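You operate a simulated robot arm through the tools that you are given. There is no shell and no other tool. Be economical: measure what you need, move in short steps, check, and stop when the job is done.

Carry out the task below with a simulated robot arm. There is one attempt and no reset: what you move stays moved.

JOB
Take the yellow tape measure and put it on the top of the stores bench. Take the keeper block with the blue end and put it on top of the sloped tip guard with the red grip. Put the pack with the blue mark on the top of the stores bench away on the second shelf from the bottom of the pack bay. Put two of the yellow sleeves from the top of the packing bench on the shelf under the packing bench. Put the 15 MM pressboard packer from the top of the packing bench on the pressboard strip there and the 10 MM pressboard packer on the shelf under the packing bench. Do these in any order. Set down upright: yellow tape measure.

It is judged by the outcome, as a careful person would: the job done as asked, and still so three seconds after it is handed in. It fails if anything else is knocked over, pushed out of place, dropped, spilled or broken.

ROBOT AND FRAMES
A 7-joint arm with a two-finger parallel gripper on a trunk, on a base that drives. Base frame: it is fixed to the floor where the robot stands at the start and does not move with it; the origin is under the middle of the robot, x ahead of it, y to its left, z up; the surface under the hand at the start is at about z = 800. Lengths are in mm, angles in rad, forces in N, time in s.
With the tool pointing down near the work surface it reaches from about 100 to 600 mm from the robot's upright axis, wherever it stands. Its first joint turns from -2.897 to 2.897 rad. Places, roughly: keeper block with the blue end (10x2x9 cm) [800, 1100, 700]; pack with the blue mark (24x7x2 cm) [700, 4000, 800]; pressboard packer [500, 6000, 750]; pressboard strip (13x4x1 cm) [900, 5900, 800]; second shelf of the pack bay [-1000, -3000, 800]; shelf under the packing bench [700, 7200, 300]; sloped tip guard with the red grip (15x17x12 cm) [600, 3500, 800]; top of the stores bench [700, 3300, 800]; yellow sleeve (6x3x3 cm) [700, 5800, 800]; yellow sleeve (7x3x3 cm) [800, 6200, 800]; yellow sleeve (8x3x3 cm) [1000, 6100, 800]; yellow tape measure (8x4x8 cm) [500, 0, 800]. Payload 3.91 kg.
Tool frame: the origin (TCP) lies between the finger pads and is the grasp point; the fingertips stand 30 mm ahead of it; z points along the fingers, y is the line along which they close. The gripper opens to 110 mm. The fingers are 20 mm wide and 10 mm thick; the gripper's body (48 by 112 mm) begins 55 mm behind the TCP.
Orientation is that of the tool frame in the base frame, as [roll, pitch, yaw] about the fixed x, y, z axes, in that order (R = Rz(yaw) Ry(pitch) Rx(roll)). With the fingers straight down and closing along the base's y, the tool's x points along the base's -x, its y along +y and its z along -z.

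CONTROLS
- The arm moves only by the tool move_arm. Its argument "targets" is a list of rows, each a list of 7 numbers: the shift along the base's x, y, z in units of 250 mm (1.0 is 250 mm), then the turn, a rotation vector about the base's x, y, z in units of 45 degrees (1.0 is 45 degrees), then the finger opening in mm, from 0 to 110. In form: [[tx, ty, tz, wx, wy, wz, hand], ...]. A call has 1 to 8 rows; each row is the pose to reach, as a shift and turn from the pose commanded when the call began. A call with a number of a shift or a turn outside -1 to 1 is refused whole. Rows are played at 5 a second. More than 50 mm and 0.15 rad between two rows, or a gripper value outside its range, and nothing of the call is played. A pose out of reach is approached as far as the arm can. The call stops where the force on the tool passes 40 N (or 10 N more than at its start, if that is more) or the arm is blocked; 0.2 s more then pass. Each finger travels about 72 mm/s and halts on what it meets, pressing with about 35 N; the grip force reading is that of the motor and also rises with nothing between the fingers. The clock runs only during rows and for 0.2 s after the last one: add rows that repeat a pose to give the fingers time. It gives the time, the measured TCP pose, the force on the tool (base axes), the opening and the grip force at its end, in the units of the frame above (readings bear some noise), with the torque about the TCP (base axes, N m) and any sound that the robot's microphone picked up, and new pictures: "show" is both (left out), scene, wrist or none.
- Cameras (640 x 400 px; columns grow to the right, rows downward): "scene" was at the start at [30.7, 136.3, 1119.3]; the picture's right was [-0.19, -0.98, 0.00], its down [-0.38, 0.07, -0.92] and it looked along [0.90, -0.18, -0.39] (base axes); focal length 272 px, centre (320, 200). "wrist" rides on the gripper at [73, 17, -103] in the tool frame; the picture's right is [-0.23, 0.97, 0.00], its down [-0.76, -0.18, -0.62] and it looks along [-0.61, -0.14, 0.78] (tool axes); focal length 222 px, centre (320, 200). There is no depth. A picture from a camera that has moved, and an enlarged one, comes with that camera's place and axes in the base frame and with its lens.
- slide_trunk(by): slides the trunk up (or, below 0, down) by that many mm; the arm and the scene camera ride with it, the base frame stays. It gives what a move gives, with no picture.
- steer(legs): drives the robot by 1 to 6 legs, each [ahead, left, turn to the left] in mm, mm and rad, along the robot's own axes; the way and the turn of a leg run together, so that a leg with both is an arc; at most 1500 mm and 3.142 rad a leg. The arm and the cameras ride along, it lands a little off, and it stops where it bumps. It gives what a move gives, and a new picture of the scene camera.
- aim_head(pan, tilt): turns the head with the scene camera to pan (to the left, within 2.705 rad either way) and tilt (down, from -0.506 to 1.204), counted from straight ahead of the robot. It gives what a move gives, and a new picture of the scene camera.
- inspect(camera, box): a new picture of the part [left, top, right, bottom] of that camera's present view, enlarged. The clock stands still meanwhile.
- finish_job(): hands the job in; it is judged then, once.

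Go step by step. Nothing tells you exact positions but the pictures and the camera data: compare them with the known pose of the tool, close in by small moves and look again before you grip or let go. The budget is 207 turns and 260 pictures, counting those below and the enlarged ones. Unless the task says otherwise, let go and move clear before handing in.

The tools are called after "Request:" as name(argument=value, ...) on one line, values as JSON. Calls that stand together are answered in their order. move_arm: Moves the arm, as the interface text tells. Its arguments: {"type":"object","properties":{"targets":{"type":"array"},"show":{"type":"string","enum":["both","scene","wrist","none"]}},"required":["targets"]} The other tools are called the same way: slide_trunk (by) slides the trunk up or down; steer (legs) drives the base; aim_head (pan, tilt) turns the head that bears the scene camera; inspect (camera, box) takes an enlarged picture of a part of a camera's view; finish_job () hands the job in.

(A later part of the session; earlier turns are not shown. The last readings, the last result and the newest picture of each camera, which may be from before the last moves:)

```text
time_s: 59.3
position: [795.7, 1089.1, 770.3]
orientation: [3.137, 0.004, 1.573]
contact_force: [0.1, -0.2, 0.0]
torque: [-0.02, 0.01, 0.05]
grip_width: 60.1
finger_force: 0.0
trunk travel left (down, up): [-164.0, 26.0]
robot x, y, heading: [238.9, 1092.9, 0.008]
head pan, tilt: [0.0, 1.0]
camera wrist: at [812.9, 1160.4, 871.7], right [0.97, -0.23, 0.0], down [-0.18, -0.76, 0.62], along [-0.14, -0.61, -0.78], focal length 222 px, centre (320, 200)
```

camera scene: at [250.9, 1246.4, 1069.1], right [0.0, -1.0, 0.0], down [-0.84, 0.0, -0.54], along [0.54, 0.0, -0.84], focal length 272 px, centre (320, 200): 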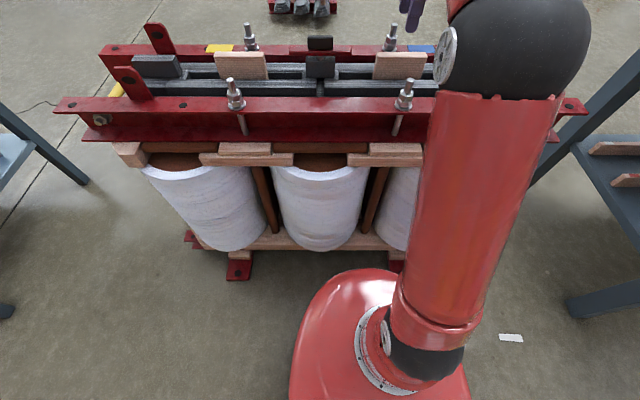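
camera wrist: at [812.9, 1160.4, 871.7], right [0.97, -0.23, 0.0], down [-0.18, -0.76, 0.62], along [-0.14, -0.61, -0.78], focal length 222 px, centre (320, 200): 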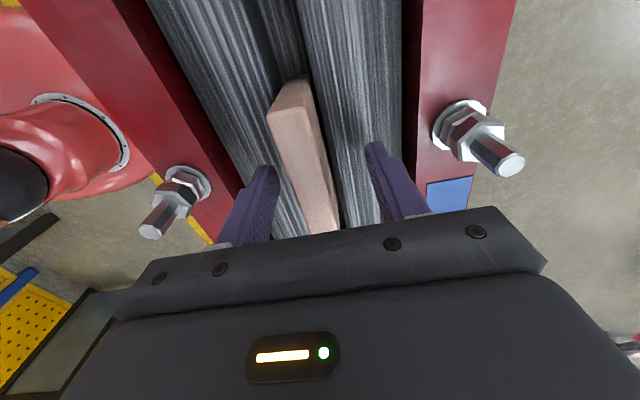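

Request:
move_arm(targets=[[-0.012, 0, -0.012, 0, 0, 0, 40], [-0.012, 0, -0.012, 0, 0, 0, 20], [-0.012, 0, -0.012, 0, 0, 0, 0], [-0.012, 0, -0.012, 0, 0, 0, 0], [-0.012, 0, -0.012, 0, 0, 0, 0]], show="none")

Request:
move_arm(targets=[[0, 0, 0.01, 0, 0, 0, 0], [0, 0, 0.02, 0, 0, 0, 0], [0, 0, 0.04, 0, 0, 0, 0], [0, 0, 0.06, 0, 0, 0, 0], [0, 0, 0.06, 0, 0, 0, 0]], show="both")

```text
time_s: 60.5
position: [792.2, 1087.7, 766.7]
orientation: [3.138, 0.003, 1.571]
contact_force: [-6.8, 0.3, 0.2]
torque: [0.03, 0.26, -0.03]
grip_width: 19.6
finger_force: 34.8
trunk travel left (down, up): [-164.0, 26.0]
robot x, y, heading: [242.6, 1092.8, -0.001]
head pan, tilt: [0.0, 1.0]
```

```text
time_s: 61.7
position: [793.6, 1089.2, 781.8]
orientation: [3.141, 0.004, 1.57]
contact_force: [-20.4, -0.5, -8.3]
torque: [0.0, 1.32, -0.01]
grip_width: 19.8
finger_force: 34.8
trunk travel left (down, up): [-164.0, 26.0]
robot x, y, heading: [245.4, 1095.0, 0.006]
head pan, tilt: [0.0, 1.0]
camera scene: at [250.1, 1246.4, 1069.0], right [0.0, -1.0, 0.0], down [-0.84, 0.0, -0.54], along [0.54, 0.0, -0.84], focal length 272 px, centre (320, 200)
camera wrist: at [811.3, 1160.7, 885.0], right [0.97, -0.23, 0.0], down [-0.18, -0.76, 0.63], along [-0.14, -0.61, -0.78], focal length 222 px, centre (320, 200)
```

scene: 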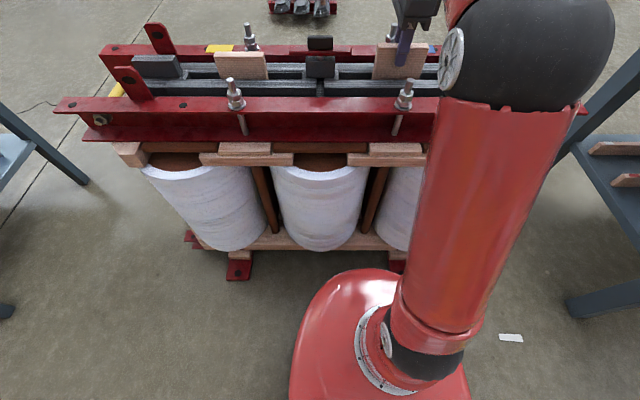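
wrist: 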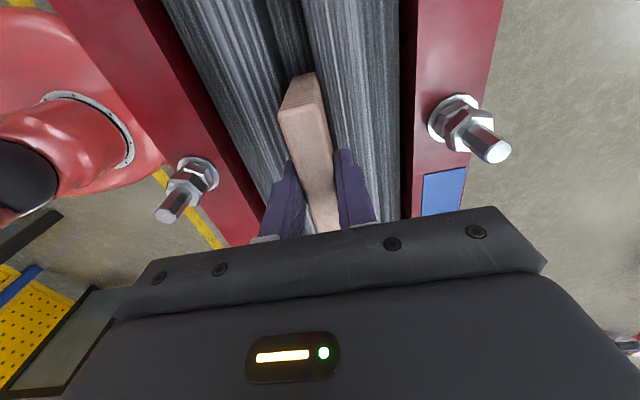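

It is coming out with a side load of −20 N in x; shift −2 mm in x while lifting slowly.

Request:
move_arm(targets=[[-0.006, 0, 0, 0, 0, 0, 0], [-0.01, 0, 0.01, 0, 0, 0, 0], [-0.01, 0, 0.04, 0, 0, 0, 0], [-0.01, 0, 0.08, 0, 0, 0, 0], [-0.01, 0, 0.08, 0, 0, 0, 0]], show="wrist")

```text
time_s: 62.9
position: [791.9, 1088.1, 803.6]
orientation: [3.137, 0.004, 1.57]
contact_force: [0.1, 0.2, -1.8]
torque: [-0.02, 0.03, -0.05]
grip_width: 19.7
finger_force: 35.0
trunk travel left (down, up): [-164.0, 26.0]
robot x, y, heading: [239.2, 1089.0, 0.004]
head pan, tilt: [0.0, 1.0]
camera wrist: at [809.7, 1159.7, 906.0], right [0.97, -0.23, 0.0], down [-0.18, -0.76, 0.63], along [-0.14, -0.61, -0.78], focal length 222 px, centre (320, 200)
```

wrist: 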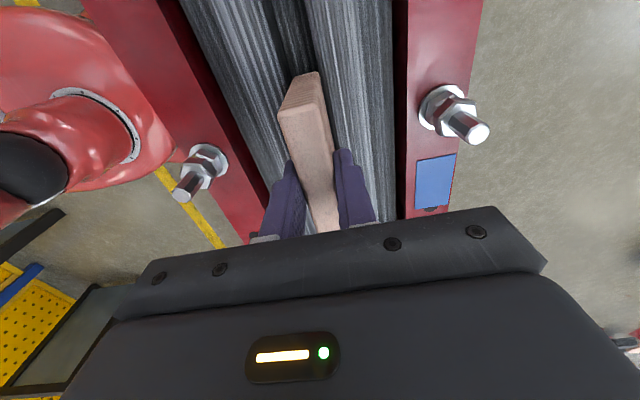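

Free. Lift and pull in for the drive.

Request:
move_arm(targets=[[0, 0, 0.1, 0, 0, 0, 0], [0, 0, 0.22, 0, 0, 0, 0], [-0.06, 0, 0.34, 0, 0, 0, 0], [-0.2, 0, 0.44, 0, 0, 0, 0], [-0.34, 0, 0.52, 0, 0, 0, 0], [-0.5, 0, 0.58, 0, 0, 0, 0], [-0.66, 0, 0.6, 0, 0, 0, 0]], show="wrist")

Request:
aim_head(pan=0.0, tilt=0.55)

Request:
steer(legs=[[-245, 0, 0], [0, 1150, -0.004], [0, 1150, 0]])

```text
time_s: 64.5
position: [625.4, 1086.8, 953.8]
orientation: [3.141, 0.005, 1.571]
contact_force: [-0.1, 0.7, -1.7]
torque: [-0.01, 0.01, -0.01]
grip_width: 19.7
finger_force: 34.9
trunk travel left (down, up): [-164.0, 26.0]
robot x, y, heading: [242.8, 1092.9, 0.004]
head pan, tilt: [0.0, 1.0]
camera wrist: at [643.2, 1160.1, 1056.0], right [0.97, -0.23, 0.0], down [-0.18, -0.76, 0.63], along [-0.14, -0.61, -0.78], focal length 222 px, centre (320, 200)
```

wrist: 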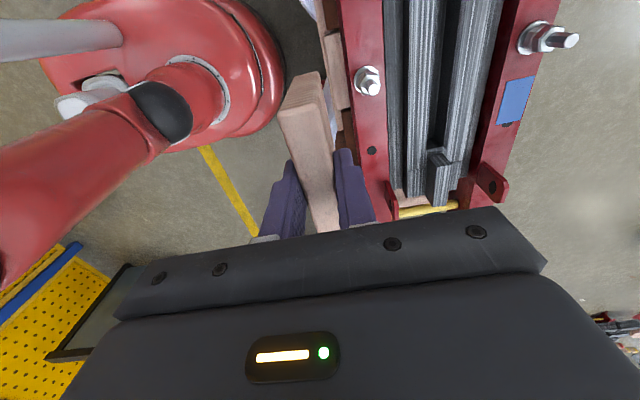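

```text
time_s: 65.4
position: [626.3, 1087.9, 953.1]
orientation: [3.138, 0.002, 1.57]
contact_force: [-1.1, -0.5, -1.2]
torque: [0.0, 0.0, 0.0]
grip_width: 19.7
finger_force: 34.9
trunk travel left (down, up): [-164.0, 26.0]
robot x, y, heading: [241.5, 1090.6, 0.003]
head pan, tilt: [0.0, 0.55]
camera scene: at [271.1, 1246.5, 1105.5], right [0.0, -1.0, 0.0], down [-0.52, 0.0, -0.85], along [0.85, 0.0, -0.52], focal length 272 px, centre (320, 200)
```

scene: 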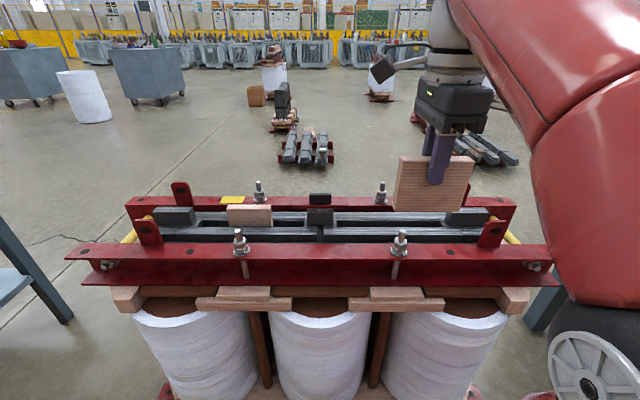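

```text
time_s: 78.1
position: [400.3, 3390.8, 953.5]
orientation: [3.138, 0.002, 1.545]
contact_force: [-0.6, -0.2, -1.4]
torque: [0.01, 0.01, 0.03]
grip_width: 19.6
finger_force: 35.0
trunk travel left (down, up): [-164.0, 26.0]
robot x, y, heading: [16.1, 3403.3, -0.022]
head pan, tilt: [0.0, 0.55]
camera scene: at [49.5, 3557.5, 1105.6], right [-0.02, -1.0, 0.0], down [-0.52, 0.01, -0.85], along [0.85, -0.02, -0.52], focal length 272 px, centre (320, 200)
```

scene: 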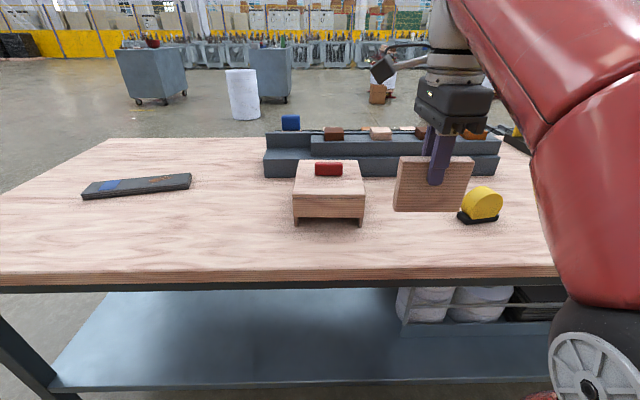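

Now study the guard from here.

Request:
inspect(camera="scene", box=[260, 140, 400, 240])

```text
4.00 times, centred on (330, 190) of scene
camera zoom: at [49.5, 3557.5, 1105.6], right [-0.02, -1.0, 0.0], down [-0.52, 0.01, -0.85], along [0.85, -0.02, -0.52], focal length 1089 px, centre (280, 240)
```

zoom: 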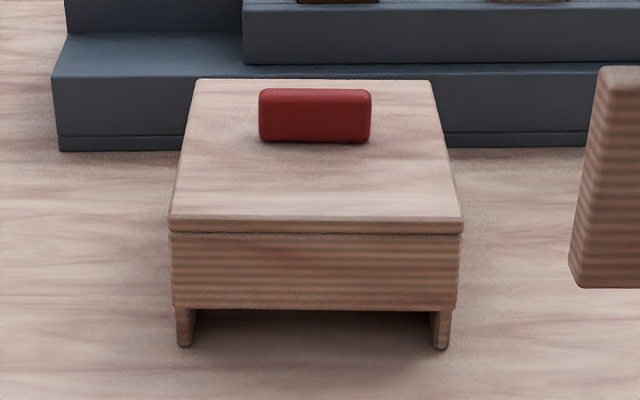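

The guard's top is nearly level at z≈835, x≈517–675, y≈3455–3598, grip at (600, 3526). I'll set the keeper standing lengthwise along x on the strip right of the grip. Raise the trunk and move closer, turning the hand by 90°.

Request:
steer(legs=[[65, 78, 0.022]])

Request:
slide_trunk(by=25)

Request:
move_arm(targets=[[0, 0, 0, 0, 0, 0.18, 0], [0, 0, 0, 0, 0, 0.36, 0], [0, 0, 0, 0, 0, 0.54, 0], [0, 0, 0, 0, 0, 0.72, 0], [0, 0, 0, 0, 0, 0.9, 0], [0, 0, 0, 0, 0, 1.0, 0]], show="none")

Request:
move_arm(targets=[[0, 0, 0, 0, 0, 0.18, 0], [0, 0, 0, 0, 0, 0.36, 0], [0, 0, 0, 0, 0, 0.54, 0], [0, 0, 0, 0, 0, 0.72, 0], [0, 0, 0, 0, 0, 0.9, 0], [0, 0, 0, 0, 0, 1.0, 0], [0, 0, 0, 0, 0, 1.0, 0]], show="both")

```text
time_s: 79.3
position: [467.7, 3476.9, 953.7]
orientation: [3.138, 0.004, 1.564]
contact_force: [0.4, 0.2, -0.6]
torque: [-0.04, 0.01, -0.03]
grip_width: 19.6
finger_force: 35.0
trunk travel left (down, up): [-164.0, 26.0]
robot x, y, heading: [82.8, 3481.5, -0.0]
head pan, tilt: [0.0, 0.55]
camera scene: at [114.3, 3636.5, 1105.6], right [0.0, -1.0, 0.0], down [-0.52, 0.0, -0.85], along [0.85, 0.0, -0.52], focal length 272 px, centre (320, 200)
```

scene: 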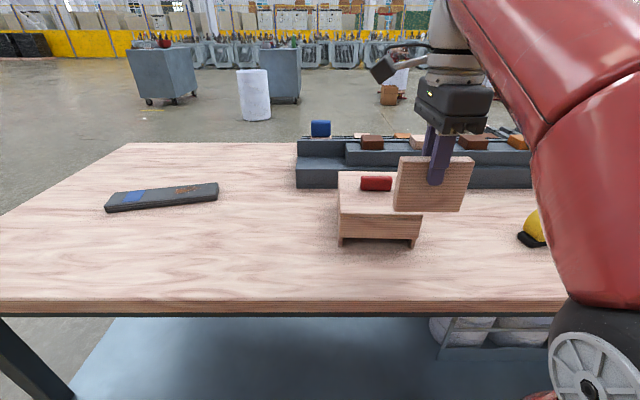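

```text
time_s: 80.0
position: [468.2, 3476.1, 978.7]
orientation: [3.14, 0.005, 1.568]
contact_force: [1.1, -0.6, -1.4]
torque: [0.02, -0.01, 0.0]
grip_width: 19.5
finger_force: 35.4
trunk travel left (down, up): [-189.0, 1.0]
robot x, y, heading: [86.5, 3482.2, -0.005]
head pan, tilt: [0.0, 0.55]
```

```text
time_s: 81.4
position: [469.5, 3476.8, 978.9]
orientation: [3.139, 0.003, 2.354]
contact_force: [0.1, 0.8, -0.3]
torque: [0.0, 0.04, 0.01]
grip_width: 19.8
finger_force: 35.0
trunk travel left (down, up): [-189.0, 1.0]
robot x, y, heading: [84.4, 3481.5, -0.003]
head pan, tilt: [0.0, 0.55]
```

```text
time_s: 83.0
position: [469.1, 3476.0, 978.6]
orientation: [3.14, 0.003, 3.139]
contact_force: [-0.5, -0.2, -2.0]
torque: [-0.03, -0.05, 0.02]
grip_width: 19.5
finger_force: 35.3
trunk travel left (down, up): [-189.0, 1.0]
robot x, y, heading: [85.9, 3483.6, 0.002]
head pan, tilt: [0.0, 0.55]
camera scene: at [114.3, 3636.5, 1130.6], right [0.0, -1.0, 0.0], down [-0.52, 0.0, -0.85], along [0.85, 0.0, -0.52], focal length 272 px, centre (320, 200)
camera wrist: at [397.1, 3492.0, 1081.1], right [0.23, 0.97, 0.0], down [0.76, -0.18, 0.63], along [0.61, -0.14, -0.78], focal length 222 px, centre (320, 200)
```

scene: 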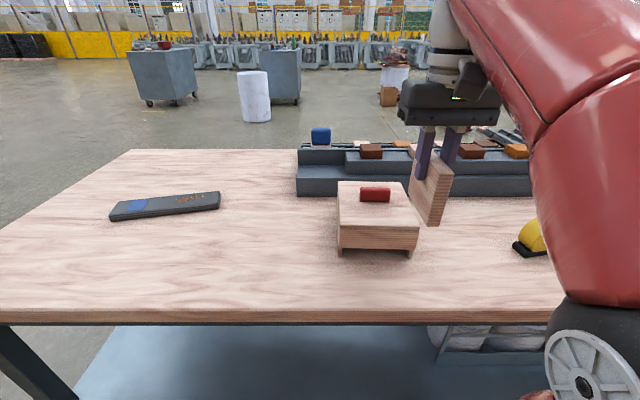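
wrist: 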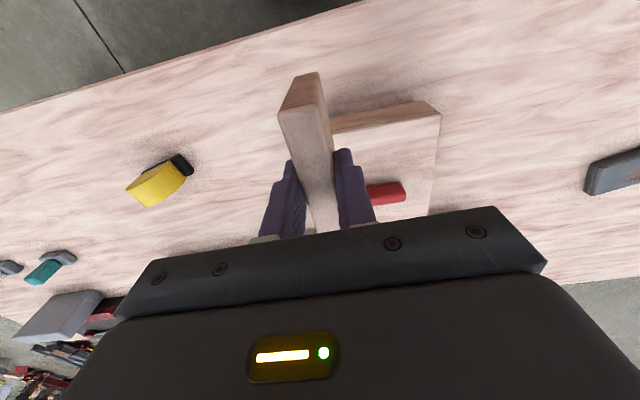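

Strip centre is at y≈3476, matching the hand. Move forward and down to just above the top.

Request:
move_arm(targets=[[0.1, 0, -0.04, 0, 0, 0, 0], [0.22, 0, -0.08, 0, 0, 0, 0], [0.34, 0, -0.12, 0, 0, 0, 0], [0.444, 0, -0.15, 0, 0, 0, 0], [0.444, 0, -0.15, 0, 0, 0, 0]], show="both")

Request:
inspect(camera="scene", box=[320, 130, 480, 270])

```text
time_s: 84.2
position: [580.0, 3478.1, 941.7]
orientation: [3.137, 0.005, 3.139]
contact_force: [0.1, 0.0, -1.0]
torque: [0.0, -0.01, 0.03]
grip_width: 19.7
finger_force: 34.8
trunk travel left (down, up): [-189.0, 1.0]
robot x, y, heading: [82.3, 3481.7, -0.001]
head pan, tilt: [0.0, 0.55]
camera scene: at [114.4, 3636.5, 1130.6], right [0.0, -1.0, 0.0], down [-0.52, 0.0, -0.85], along [0.85, 0.0, -0.52], focal length 272 px, centre (320, 200)
camera wrist: at [508.8, 3494.6, 1044.0], right [0.23, 0.97, 0.0], down [0.76, -0.18, 0.63], along [0.61, -0.14, -0.78], focal length 222 px, centre (320, 200)
```

scene: 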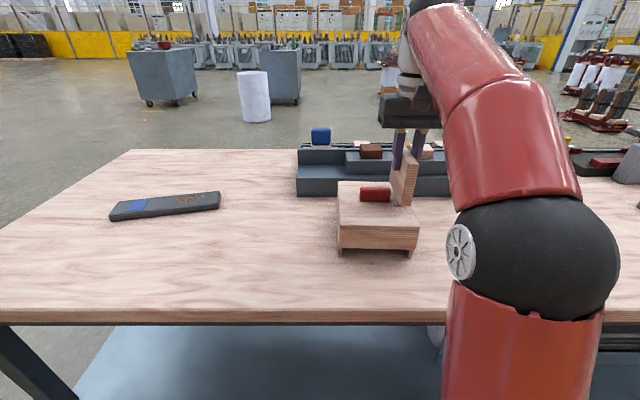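
wrist: 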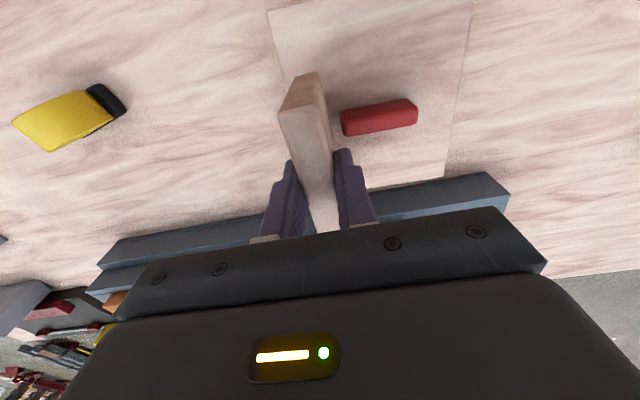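

```text
2.86 times, centred on (400, 200) of scene
camera zoom: at [114.4, 3636.5, 1130.6], right [0.0, -1.0, 0.0], down [-0.52, 0.0, -0.85], along [0.85, 0.0, -0.52], focal length 778 px, centre (91, 200)
```

zoom: 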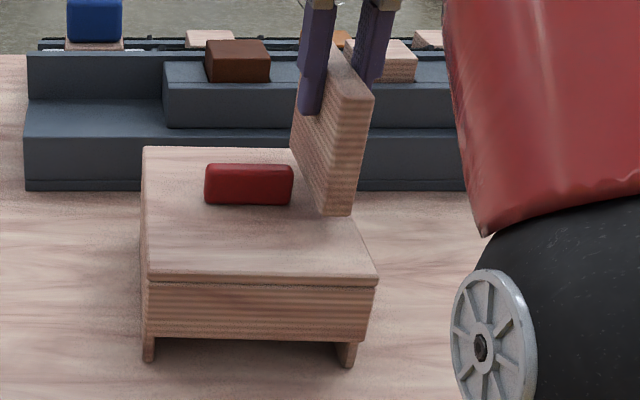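

Position is right (strip y 3459–3498, guard x 494–671). Lower slowly to contact.

Request:
move_arm(targets=[[0, 0.004, -0.03, 0, 0, 0, 0], [0, 0.004, -0.05, 0, 0, 0, 0], [0, 0.004, -0.065, 0, 0, 0, 0], [0, 0.004, -0.08, 0, 0, 0, 0], [0, 0.004, -0.095, 0, 0, 0, 0], [0, 0.004, -0.11, 0, 0, 0, 0], [0, 0.004, -0.125, 0, 0, 0, 0]], show="none")

Request:
inspect(camera="scene", box=[320, 130, 480, 270])

```text
time_s: 85.8
position: [577.9, 3477.6, 911.6]
orientation: [3.138, 0.008, 3.136]
contact_force: [-0.7, 1.5, 29.4]
torque: [0.02, 0.01, 0.03]
grip_width: 19.7
finger_force: 34.8
trunk travel left (down, up): [-189.0, 1.0]
robot x, y, heading: [85.5, 3483.0, 0.003]
head pan, tilt: [0.0, 0.55]
```

```text
2.86 times, centred on (400, 200) of scene
camera zoom: at [112.7, 3636.6, 1130.7], right [0.0, -1.0, 0.0], down [-0.52, 0.0, -0.85], along [0.85, 0.0, -0.52], focal length 778 px, centre (91, 200)
```

zoom: 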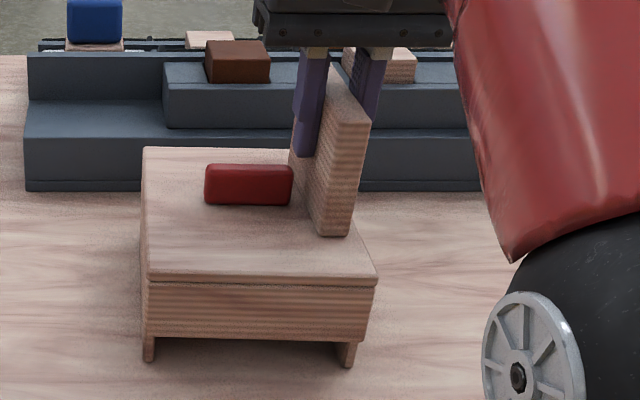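

Contact with hardly any torque, so it sits flush. Ease off and open.

Request:
move_arm(targets=[[0, 0, 0.006, 0, 0, 0, 0], [0, 0, 0.006, 0, 0, 0, 24], [0, 0, 0.006, 0, 0, 0, 36], [0, 0, 0.006, 0, 0, 0, 50], [0, 0, 0.006, 0, 0, 0, 50]], show="scene")

Request:
move_arm(targets=[[0, 0, 0.05, 0, 0, 0, 50], [0, 0, 0.12, 0, 0, 0, 50], [0, 0, 0.2, 0, 0, 0, 50], [-0.15, 0, 0.25, 0, 0, 0, 50], [-0.3, 0, 0.28, 0, 0, 0, 50], [-0.45, 0, 0.28, 0, 0, 0, 50]], show="scene")

```text
time_s: 87.0
position: [581.0, 3477.1, 912.2]
orientation: [3.139, 0.004, 3.137]
contact_force: [-0.6, 0.0, -0.1]
torque: [-0.02, -0.01, -0.01]
grip_width: 49.8
finger_force: 0.1
trunk travel left (down, up): [-189.0, 1.0]
robot x, y, heading: [82.1, 3481.9, 0.003]
head pan, tilt: [0.0, 0.55]
camera scene: at [114.3, 3636.5, 1130.6], right [0.0, -1.0, 0.0], down [-0.52, 0.0, -0.85], along [0.85, 0.0, -0.52], focal length 272 px, centre (320, 200)
```

scene: 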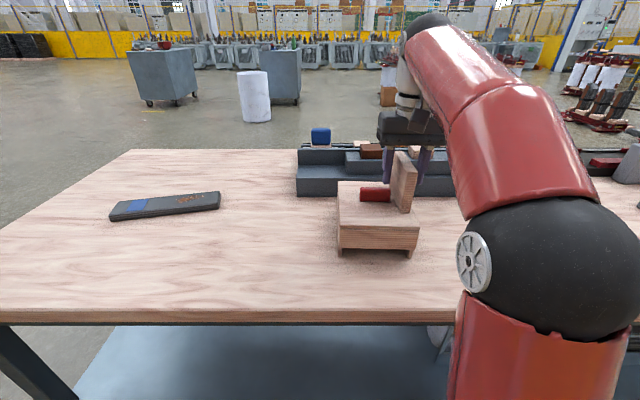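

```text
time_s: 88.4
position: [464.0, 3477.5, 980.9]
orientation: [3.138, 0.002, 3.135]
contact_force: [1.3, -1.3, -0.2]
torque: [0.02, 0.01, 0.0]
grip_width: 50.0
finger_force: 0.1
trunk travel left (down, up): [-189.0, 1.0]
robot x, y, heading: [84.4, 3478.5, 0.005]
head pan, tilt: [0.0, 0.55]
camera scene: at [114.6, 3636.5, 1130.6], right [0.0, -1.0, 0.0], down [-0.52, 0.0, -0.85], along [0.85, 0.0, -0.52], focal length 272 px, centre (320, 200)
```

scene: 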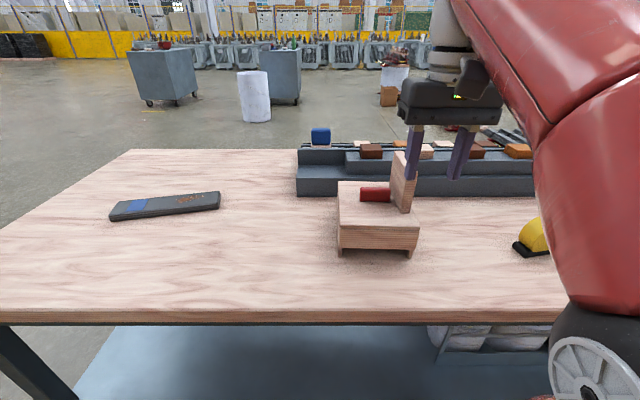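

Keeper block stands on the guard. Next the packing bench; I check the way to the left first.

Request:
aim_head(pan=1.2, tilt=0.35)

```text
time_s: 89.8
position: [465.3, 3477.4, 980.3]
orientation: [3.139, 0.004, 3.135]
contact_force: [-1.2, 0.5, -0.6]
torque: [-0.02, 0.0, 0.01]
grip_width: 50.3
finger_force: 0.2
trunk travel left (down, up): [-189.0, 1.0]
robot x, y, heading: [85.0, 3481.2, -0.0]
head pan, tilt: [1.201, 0.351]
camera scene: at [58.2, 3723.3, 1148.8], right [0.93, -0.36, 0.0], down [-0.12, -0.32, -0.94], along [0.34, 0.88, -0.34], focal length 272 px, centre (320, 200)
```

scene: 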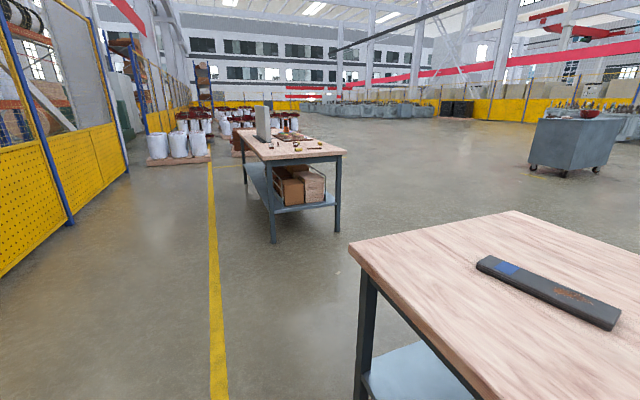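

Request:
steer(legs=[[-90, 0, 0], [0, 1260, 0], [0, 1260, 0]])

Request:
aim_head(pan=0.0, tilt=0.6)

```text
time_s: 102.8
position: [301.3, 5996.4, 981.2]
orientation: [3.139, 0.001, -3.098]
contact_force: [-0.1, -0.6, 0.7]
torque: [-0.03, 0.03, -0.02]
grip_width: 50.2
finger_force: 0.1
trunk travel left (down, up): [-189.0, 1.0]
robot x, y, heading: [-80.2, 5982.5, 0.049]
head pan, tilt: [1.201, 0.351]
camera scene: at [-116.8, 6222.9, 1148.9], right [0.95, -0.32, 0.0], down [-0.11, -0.33, -0.94], along [0.3, 0.89, -0.34], focal length 272 px, centre (320, 200)
```

scene: 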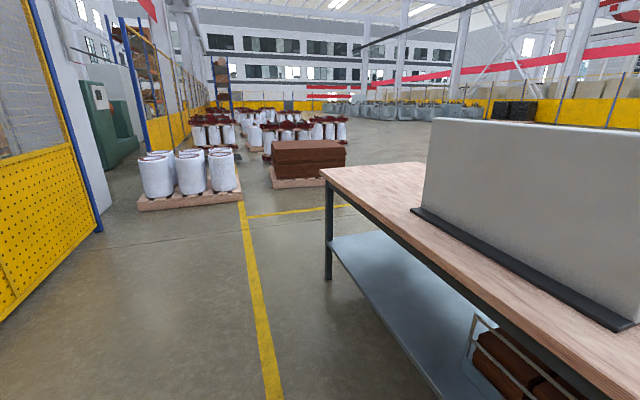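

```text
time_s: 104.2
position: [300.2, 5996.2, 981.1]
orientation: [3.137, 0.003, -3.099]
contact_force: [0.6, 0.2, -0.2]
torque: [0.01, -0.03, 0.01]
grip_width: 50.6
finger_force: 0.0
trunk travel left (down, up): [-189.0, 1.0]
robot x, y, heading: [-79.0, 5982.3, 0.05]
head pan, tilt: [0.0, 0.6]
camera scene: at [-58.1, 6138.8, 1126.1], right [0.05, -1.0, 0.0], down [-0.56, -0.03, -0.83], along [0.82, 0.04, -0.56], focal length 272 px, centre (320, 200)
```

scene: 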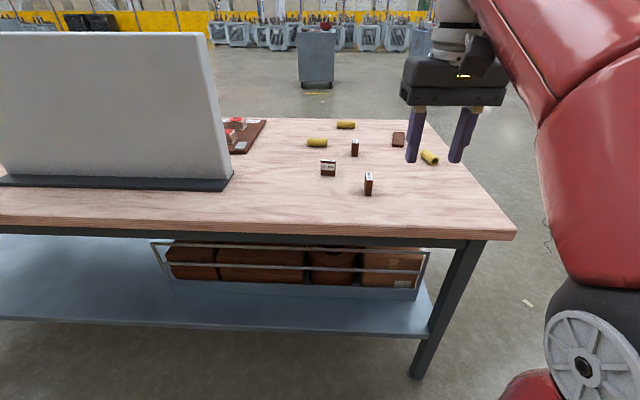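

I see two standing packers, three sleeves and the strip. Zoom in on them.

Request:
inspect(camera="scene", box=[280, 110, 460, 220])

Request:
steer(legs=[[90, 0, -0.05]])

```text
3.56 times, centred on (370, 165) of scene
camera zoom: at [-58.1, 6138.8, 1126.1], right [0.05, -1.0, 0.0], down [-0.56, -0.03, -0.83], along [0.82, 0.04, -0.56], focal length 968 px, centre (142, 324)
```

zoom: 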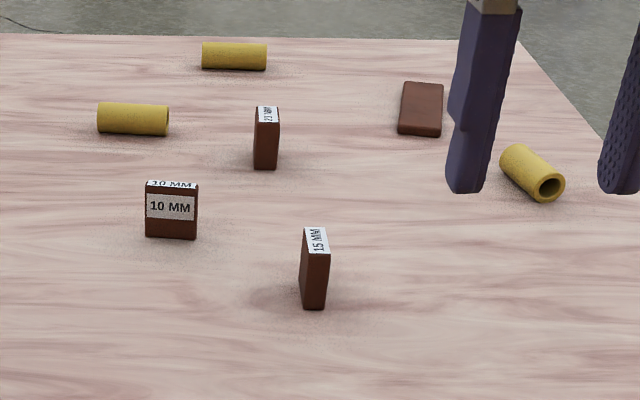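

```text
time_s: 105.2
position: [389.3, 5979.4, 981.8]
orientation: [3.139, 0.004, 3.134]
contact_force: [-0.8, 0.4, 0.0]
torque: [-0.03, 0.0, -0.01]
grip_width: 50.0
finger_force: 0.0
trunk travel left (down, up): [-189.0, 1.0]
robot x, y, heading: [9.1, 5983.4, -0.005]
head pan, tilt: [0.0, 0.6]
camera scene: at [38.0, 6139.3, 1126.1], right [0.0, -1.0, 0.0], down [-0.56, 0.0, -0.83], along [0.83, 0.0, -0.56], focal length 272 px, centre (320, 200)
```

scene: 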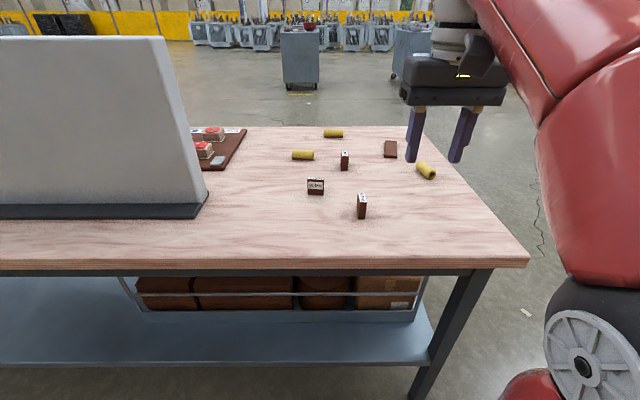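

I need to know how close the base can get to the bench (its radius and height), so I look down at it.

Request:
aim_head(pan=0.0, tilt=1.2)

Request:
aim_head(pan=-0.7, tilt=1.2)

```text
time_s: 106.2
position: [389.8, 5978.6, 982.1]
orientation: [3.138, 0.005, 3.135]
contact_force: [-0.6, -0.1, -0.8]
torque: [0.01, -0.02, 0.0]
grip_width: 49.8
finger_force: 0.1
trunk travel left (down, up): [-189.0, 1.0]
robot x, y, heading: [8.9, 5982.2, -0.005]
head pan, tilt: [0.0, 1.201]
camera scene: at [5.6, 6139.4, 1081.5], right [0.0, -1.0, 0.0], down [-0.93, 0.0, -0.36], along [0.36, 0.0, -0.93], focal length 272 px, centre (320, 200)
```

scene: 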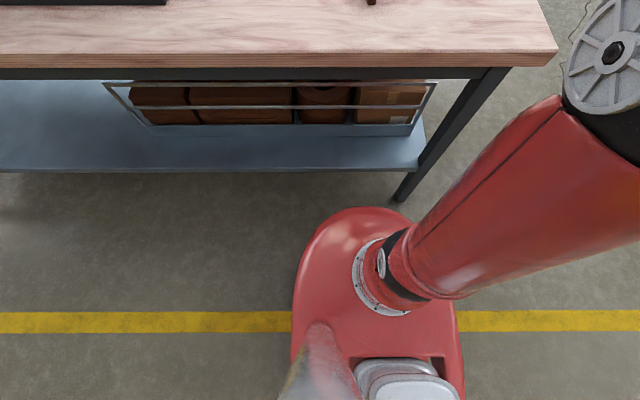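

```text
time_s: 107.3
position: [389.2, 5977.9, 980.2]
orientation: [3.137, 0.003, 3.136]
contact_force: [0.0, 0.9, -0.2]
torque: [0.0, 0.02, -0.01]
grip_width: 50.1
finger_force: 0.2
trunk travel left (down, up): [-189.0, 1.0]
robot x, y, heading: [7.9, 5987.2, -0.002]
head pan, tilt: [-0.7, 1.201]
camera scene: at [-7.7, 6103.5, 1081.5], right [-0.65, -0.76, 0.0], down [-0.71, 0.6, -0.36], along [0.28, -0.23, -0.93], focal length 272 px, centre (320, 200)
```

scene: 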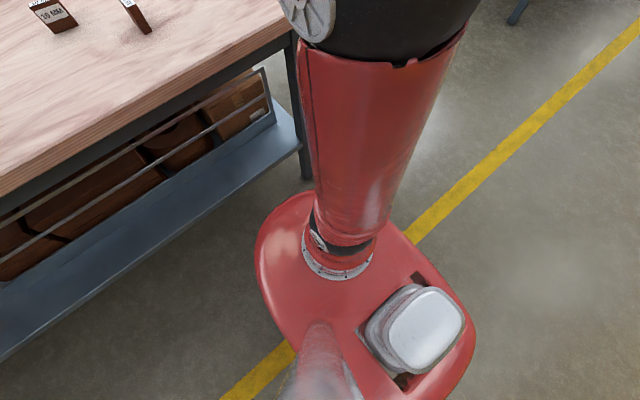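

Base front reaches ~276 mm ahead, so I can stand at x≈100. I'll pick things with a 40° forward-tilted hand, so that they can be set on the shelf level. First the nearest sleeve C at about (713, 5843), lying along x: drive over and tilt.

Request:
steer(legs=[[85, -140, 0]])

Request:
move_arm(targets=[[0, 0, 0, 0, -0.18, 0, 50], [0, 0, 0, 0, -0.36, 0, 50], [0, 0, 0, 0, -0.54, 0, 50], [0.1, 0, 0, 0, -0.72, 0, 60], [0.2, 0, 0, 0, -0.889, 0, 60], [0.3, 0, -0.1, 0, -0.889, 0, 60], [0.4, 0, -0.25, 0, -0.889, 0, 60]], show="both")

Request:
aim_head(pan=-0.3, tilt=0.7)

```text
time_s: 108.8
position: [474.1, 5839.4, 980.9]
orientation: [3.139, 0.003, 3.135]
contact_force: [-0.3, -0.3, 0.5]
torque: [0.01, -0.05, 0.02]
grip_width: 49.8
finger_force: 0.1
trunk travel left (down, up): [-189.0, 1.0]
robot x, y, heading: [93.4, 5845.6, -0.002]
head pan, tilt: [-0.7, 1.201]
camera scene: at [76.5, 5963.6, 1081.5], right [-0.65, -0.76, 0.0], down [-0.71, 0.6, -0.36], along [0.28, -0.23, -0.93], focal length 272 px, centre (320, 200)
```

scene: 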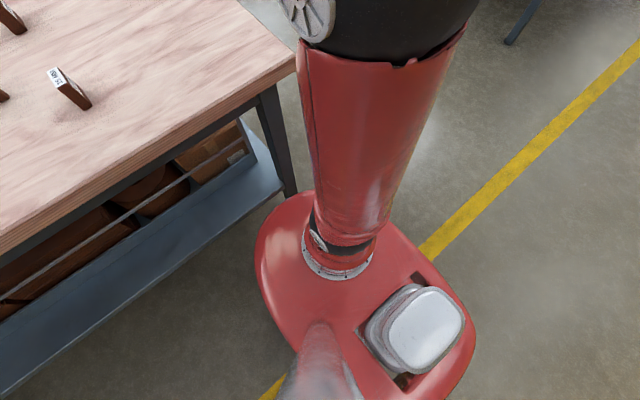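

```text
time_s: 110.3
position: [570.7, 5837.7, 920.9]
orientation: [3.134, 0.702, 3.134]
contact_force: [0.0, 0.4, 0.5]
torque: [0.04, 0.01, 0.0]
grip_width: 59.9
finger_force: 0.1
trunk travel left (down, up): [-189.0, 1.0]
robot x, y, heading: [91.9, 5845.1, -0.004]
head pan, tilt: [-0.7, 1.201]
camera scene: at [76.2, 5963.6, 1081.5], right [-0.65, -0.76, 0.0], down [-0.71, 0.6, -0.36], along [0.28, -0.23, -0.93], focal length 272 px, centre (320, 200)
camera wrist: at [450.1, 5853.5, 952.9], right [0.18, 0.97, 0.15], down [0.18, -0.18, 0.97], along [0.97, -0.14, -0.2], focal length 222 px, centre (320, 200)
```

scene: 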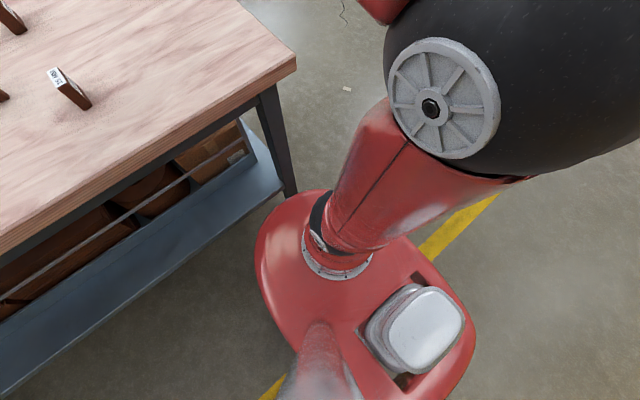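
wrist: 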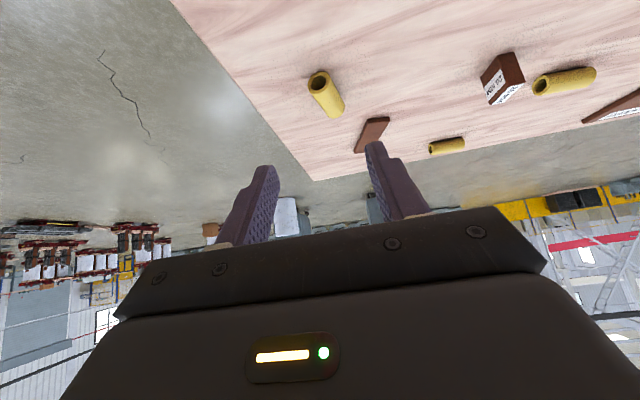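

```text
time_s: 111.3
position: [571.4, 5837.9, 922.3]
orientation: [3.134, 0.703, 3.133]
contact_force: [0.2, -0.2, -0.3]
torque: [0.01, 0.01, 0.01]
grip_width: 59.9
finger_force: 0.1
trunk travel left (down, up): [-189.0, 1.0]
robot x, y, heading: [91.4, 5842.0, -0.007]
head pan, tilt: [-0.3, 0.7]
camera scene: at [114.8, 5974.4, 1117.4], right [-0.3, -0.95, 0.0], down [-0.62, 0.19, -0.76], along [0.73, -0.23, -0.64], focal length 272 px, centre (320, 200)
```

scene: 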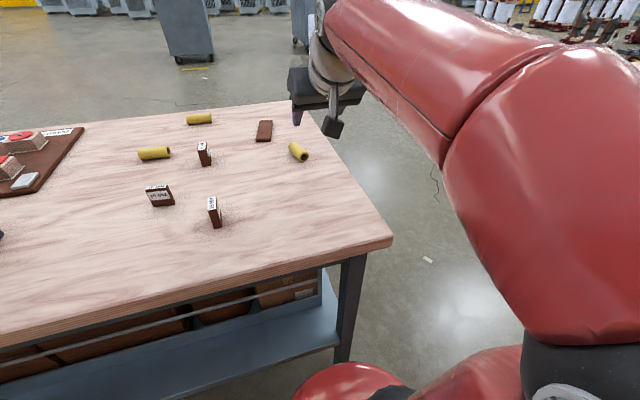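

Sleeve C: centre ≈(707, 5845), axis turned ~17° from x. Turn the hand by that and go to a pre-grasp pose.

Request:
move_arm(targets=[[0.1, -0.016, -0.1, 0, 0, 0.18, 60], [0.2, -0.032, -0.2, 0, 0, 0.37, 60], [0.292, -0.048, -0.29, 0, 0, 0.37, 60], [0.292, -0.048, -0.29, 0, 0, 0.37, 60]], show="both")

```text
time_s: 112.3
position: [644.9, 5828.8, 846.2]
orientation: [3.134, 0.702, -2.859]
contact_force: [-0.5, 0.4, -0.1]
torque: [-0.01, -0.01, 0.03]
grip_width: 60.1
finger_force: 0.1
trunk travel left (down, up): [-189.0, 1.0]
robot x, y, heading: [93.5, 5847.0, -0.004]
head pan, tilt: [-0.3, 0.7]
camera scene: at [114.9, 5974.4, 1117.5], right [-0.3, -0.95, 0.0], down [-0.61, 0.19, -0.76], along [0.73, -0.23, -0.64], focal length 272 px, centre (320, 200)
camera wrist: at [523.4, 5809.1, 877.2], right [-0.11, 0.98, 0.15], down [0.22, -0.13, 0.97], along [0.97, 0.14, -0.21], focal length 222 px, centre (320, 200)
```

scene: 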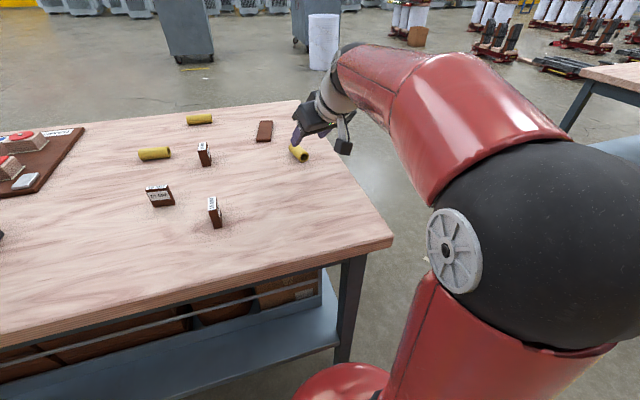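
wrist: 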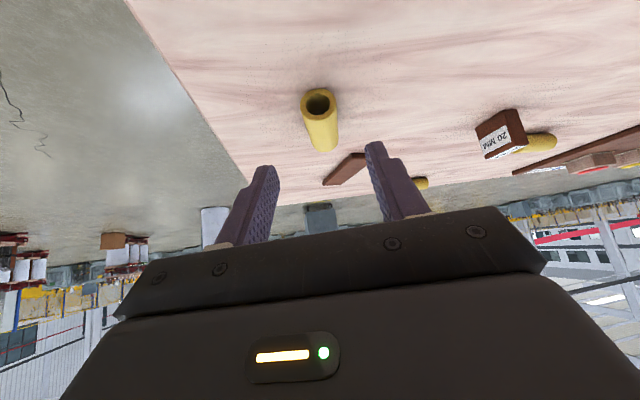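

Well aligned. Approach to the grasp pose.

Request:
move_arm(targets=[[0.06, 0.02, -0.08, 0, 0, 0, 60], [0.12, 0.037, -0.16, 0, 0, 0, 60], [0.18, 0.052, -0.22, 0, 0, 0, 60], [0.18, 0.052, -0.236, 0, 0, 0, 60]], show="both")

```text
time_s: 113.3
position: [691.0, 5840.7, 790.1]
orientation: [3.135, 0.704, -2.858]
contact_force: [-0.7, 0.4, 4.8]
torque: [-0.13, -0.07, -0.09]
grip_width: 59.7
finger_force: 0.1
trunk travel left (down, up): [-189.0, 1.0]
robot x, y, heading: [93.0, 5845.0, -0.002]
head pan, tilt: [-0.3, 0.7]
camera scene: at [114.6, 5974.4, 1117.6], right [-0.3, -0.95, 0.0], down [-0.61, 0.19, -0.77], along [0.73, -0.23, -0.64], focal length 272 px, centre (320, 200)
camera wrist: at [570.2, 5820.7, 820.7], right [-0.11, 0.98, 0.15], down [0.22, -0.13, 0.97], along [0.97, 0.14, -0.2], focal length 222 px, centre (320, 200)
```

scene: 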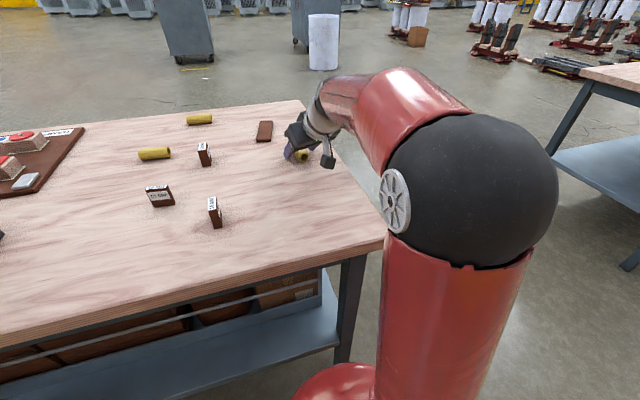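
wrist: 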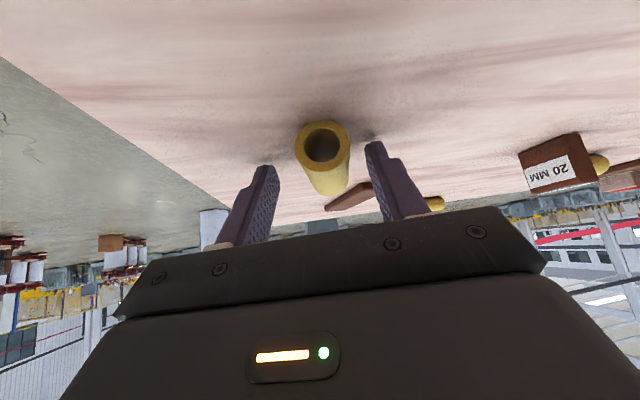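

Fingertips just touch the table (top ≈760). Raise 4 mm and close.

Request:
move_arm(targets=[[0, 0, 0.016, 0, 0, 0, 60], [0, 0, 0.016, 0, 0, 0, 35], [0, 0, 0.016, 0, 0, 0, 15], [0, 0, 0.016, 0, 0, 0, 0], [0, 0, 0.016, 0, 0, 0, 0], [0, 0, 0.016, 0, 0, 0, 0]], show="wrist")

Request:
move_arm(targets=[[0, 0, 0.02, 0, 0, 0, 0], [0, 0, 0.06, 0, 0, 0, 0], [0, 0, 0.12, 0, 0, 0, 0], [0, 0, 0.2, 0, 0, 0, 0], [-0.1, 0, 0.3, 0, 0, 0, 0], [-0.25, 0, 0.4, 0, 0, 0, 0]], show="wrist")

```text
time_s: 114.7
position: [690.9, 5841.1, 793.0]
orientation: [3.134, 0.703, -2.858]
contact_force: [-0.5, -0.2, 1.0]
torque: [-0.05, 0.0, 0.01]
grip_width: 27.1
finger_force: 35.2
trunk travel left (down, up): [-189.0, 1.0]
robot x, y, heading: [93.7, 5845.2, 0.001]
head pan, tilt: [-0.3, 0.7]
camera wrist: at [569.5, 5821.2, 823.6], right [-0.11, 0.98, 0.15], down [0.22, -0.13, 0.97], along [0.97, 0.14, -0.21], focal length 222 px, centre (320, 200)
```

wrist: 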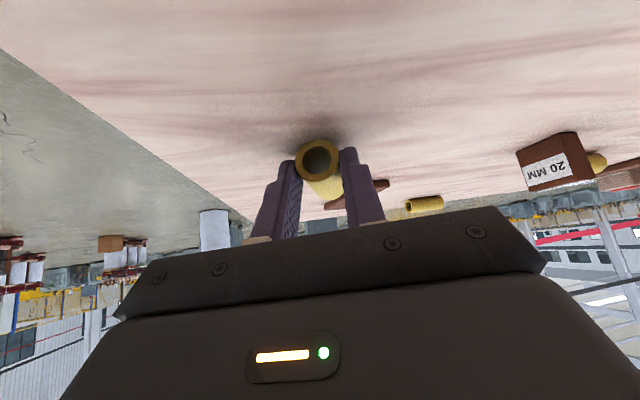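

```text
time_s: 116.1
position: [627.9, 5843.3, 891.5]
orientation: [3.132, 0.699, -2.86]
contact_force: [-0.1, 0.3, -0.7]
torque: [0.03, 0.05, 0.01]
grip_width: 27.5
finger_force: 34.6
trunk travel left (down, up): [-189.0, 1.0]
robot x, y, heading: [94.6, 5844.5, -0.003]
head pan, tilt: [-0.3, 0.7]
camera wrist: at [507.9, 5824.4, 922.9], right [-0.11, 0.98, 0.15], down [0.23, -0.13, 0.97], along [0.97, 0.14, -0.21], focal length 222 px, centre (320, 200)
```

wrist: 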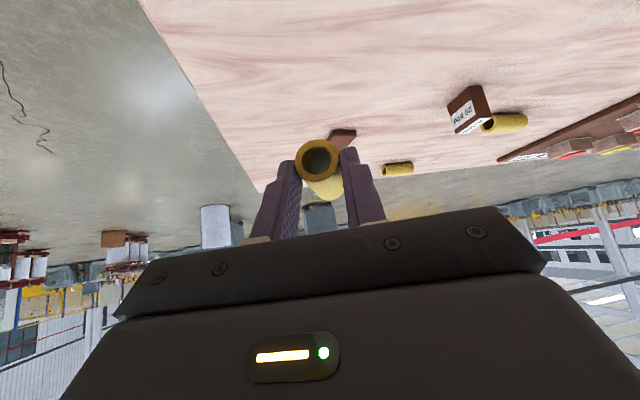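

Sleeve held level. Back off and drive left to the free part of the shelf.

Request:
steer(legs=[[-260, 0, 0], [0, 950, 0]])

Request:
aim_head(pan=0.1, tilt=0.75)

```text
time_s: 122.4
position: [377.4, 6780.7, 890.7]
orientation: [3.133, 0.701, -2.862]
contact_force: [0.3, 0.6, -0.5]
torque: [0.02, 0.0, 0.04]
grip_width: 27.4
finger_force: 35.3
trunk travel left (down, up): [-189.0, 1.0]
robot x, y, heading: [-156.4, 6783.7, -0.008]
head pan, tilt: [-0.3, 0.7]
camera scene: at [-136.0, 6912.5, 1117.5], right [-0.3, -0.95, 0.0], down [-0.61, 0.19, -0.76], along [0.73, -0.23, -0.64], focal length 272 px, centre (320, 200)
```

scene: 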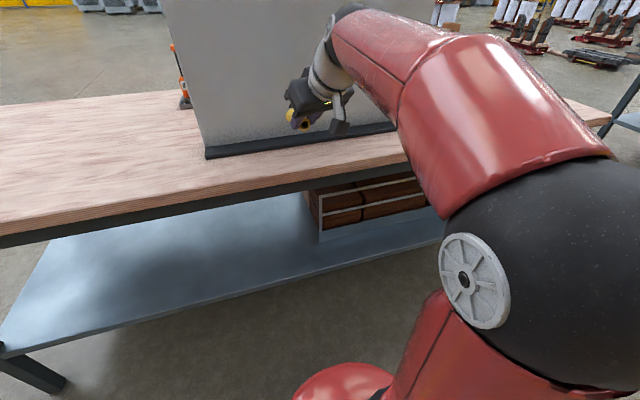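

```text
time_s: 123.3
position: [377.6, 6780.6, 891.1]
orientation: [3.132, 0.701, -2.861]
contact_force: [0.2, 0.1, -0.3]
torque: [0.03, 0.02, -0.01]
grip_width: 27.2
finger_force: 34.8
trunk travel left (down, up): [-189.0, 1.0]
robot x, y, heading: [-156.8, 6786.6, -0.006]
head pan, tilt: [0.099, 0.75]
camera scene: at [-134.5, 6945.8, 1113.2], right [0.09, -1.0, 0.0], down [-0.68, -0.06, -0.73], along [0.73, 0.07, -0.68], focal length 272 px, centre (320, 200)
```

scene: 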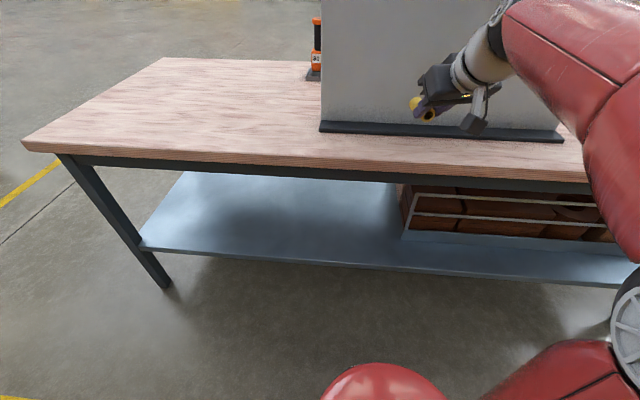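

Free shelf spans y≈6720–7640. I move to y≈7010, back off a bit so the hand clears the tabletop edge, and lower the trunk.

Request:
steer(legs=[[-110, 240, 0.006]])

Request:
slide_trunk(by=-188)

Request:
move_arm(targets=[[0, 0, -0.1, 0, 0, -0.18, 0], [0, 0, -0.25, 0, 0, -0.36, 0], [0, 0, -0.4, 0, 0, -0.36, 0], [0, 0, -0.58, 0, 0, -0.36, 0], [0, 0, -0.76, 0, 0, -0.36, 0], [0, 0, -0.94, 0, 0, -0.36, 0]], show="both")

```text
time_s: 125.2
position: [268.0, 7017.0, 892.0]
orientation: [3.134, 0.701, -2.863]
contact_force: [-0.8, -0.5, -1.0]
torque: [0.02, -0.01, -0.03]
grip_width: 27.5
finger_force: 35.1
trunk travel left (down, up): [-189.0, 1.0]
robot x, y, heading: [-266.1, 7020.0, -0.005]
head pan, tilt: [0.099, 0.75]
camera scene: at [-243.2, 7182.2, 1113.2], right [0.09, -1.0, 0.0], down [-0.68, -0.06, -0.73], along [0.73, 0.07, -0.68], focal length 272 px, centre (320, 200)
```

scene: 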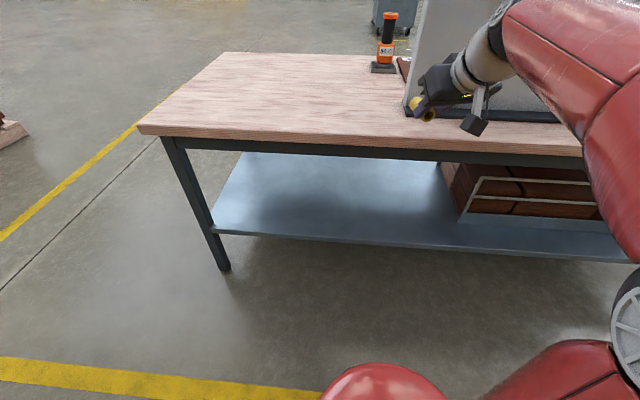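

```text
time_s: 127.2
position: [267.1, 7016.8, 703.7]
orientation: [3.131, 0.701, -2.863]
contact_force: [-0.3, -0.8, 0.0]
torque: [-0.02, 0.01, 0.02]
grip_width: 27.5
finger_force: 35.2
trunk travel left (down, up): [-1.0, 189.0]
robot x, y, heading: [-268.9, 7020.1, -0.008]
head pan, tilt: [0.099, 0.75]
```

```text
time_s: 128.6
position: [269.7, 7015.9, 468.1]
orientation: [3.133, 0.701, 3.137]
contact_force: [-1.0, 0.3, -0.2]
torque: [-0.02, 0.03, -0.04]
grip_width: 27.6
finger_force: 34.8
trunk travel left (down, up): [-1.0, 189.0]
robot x, y, heading: [-263.9, 7018.0, -0.008]
head pan, tilt: [0.099, 0.75]
camera scene: at [-243.3, 7182.2, 925.3], right [0.09, -1.0, 0.0], down [-0.68, -0.06, -0.73], along [0.73, 0.07, -0.68], focal length 272 px, centre (320, 200)
camera wrist: at [148.5, 7031.5, 499.0], right [0.17, 0.97, 0.15], down [0.18, -0.18, 0.97], along [0.97, -0.14, -0.21], focal length 222 px, centre (320, 200)
```

scene: 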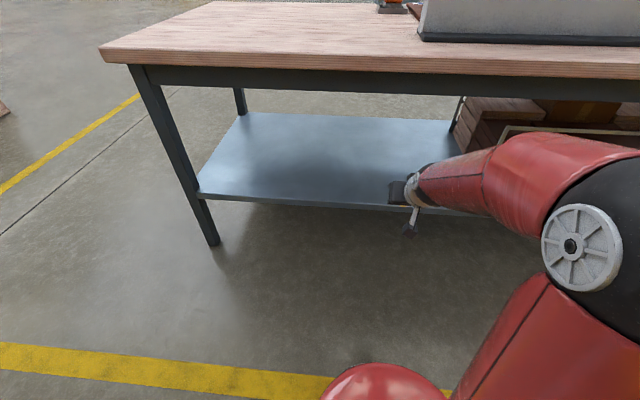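
wrist: 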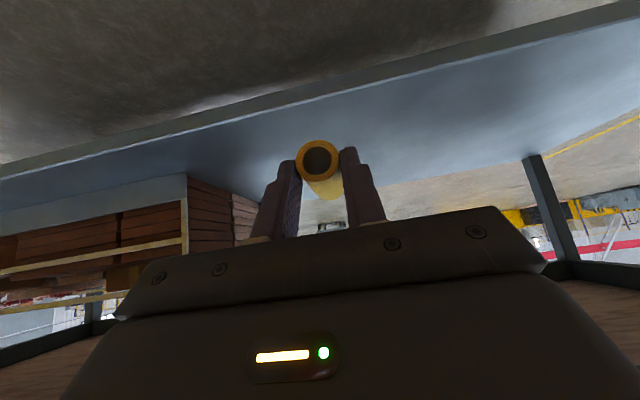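

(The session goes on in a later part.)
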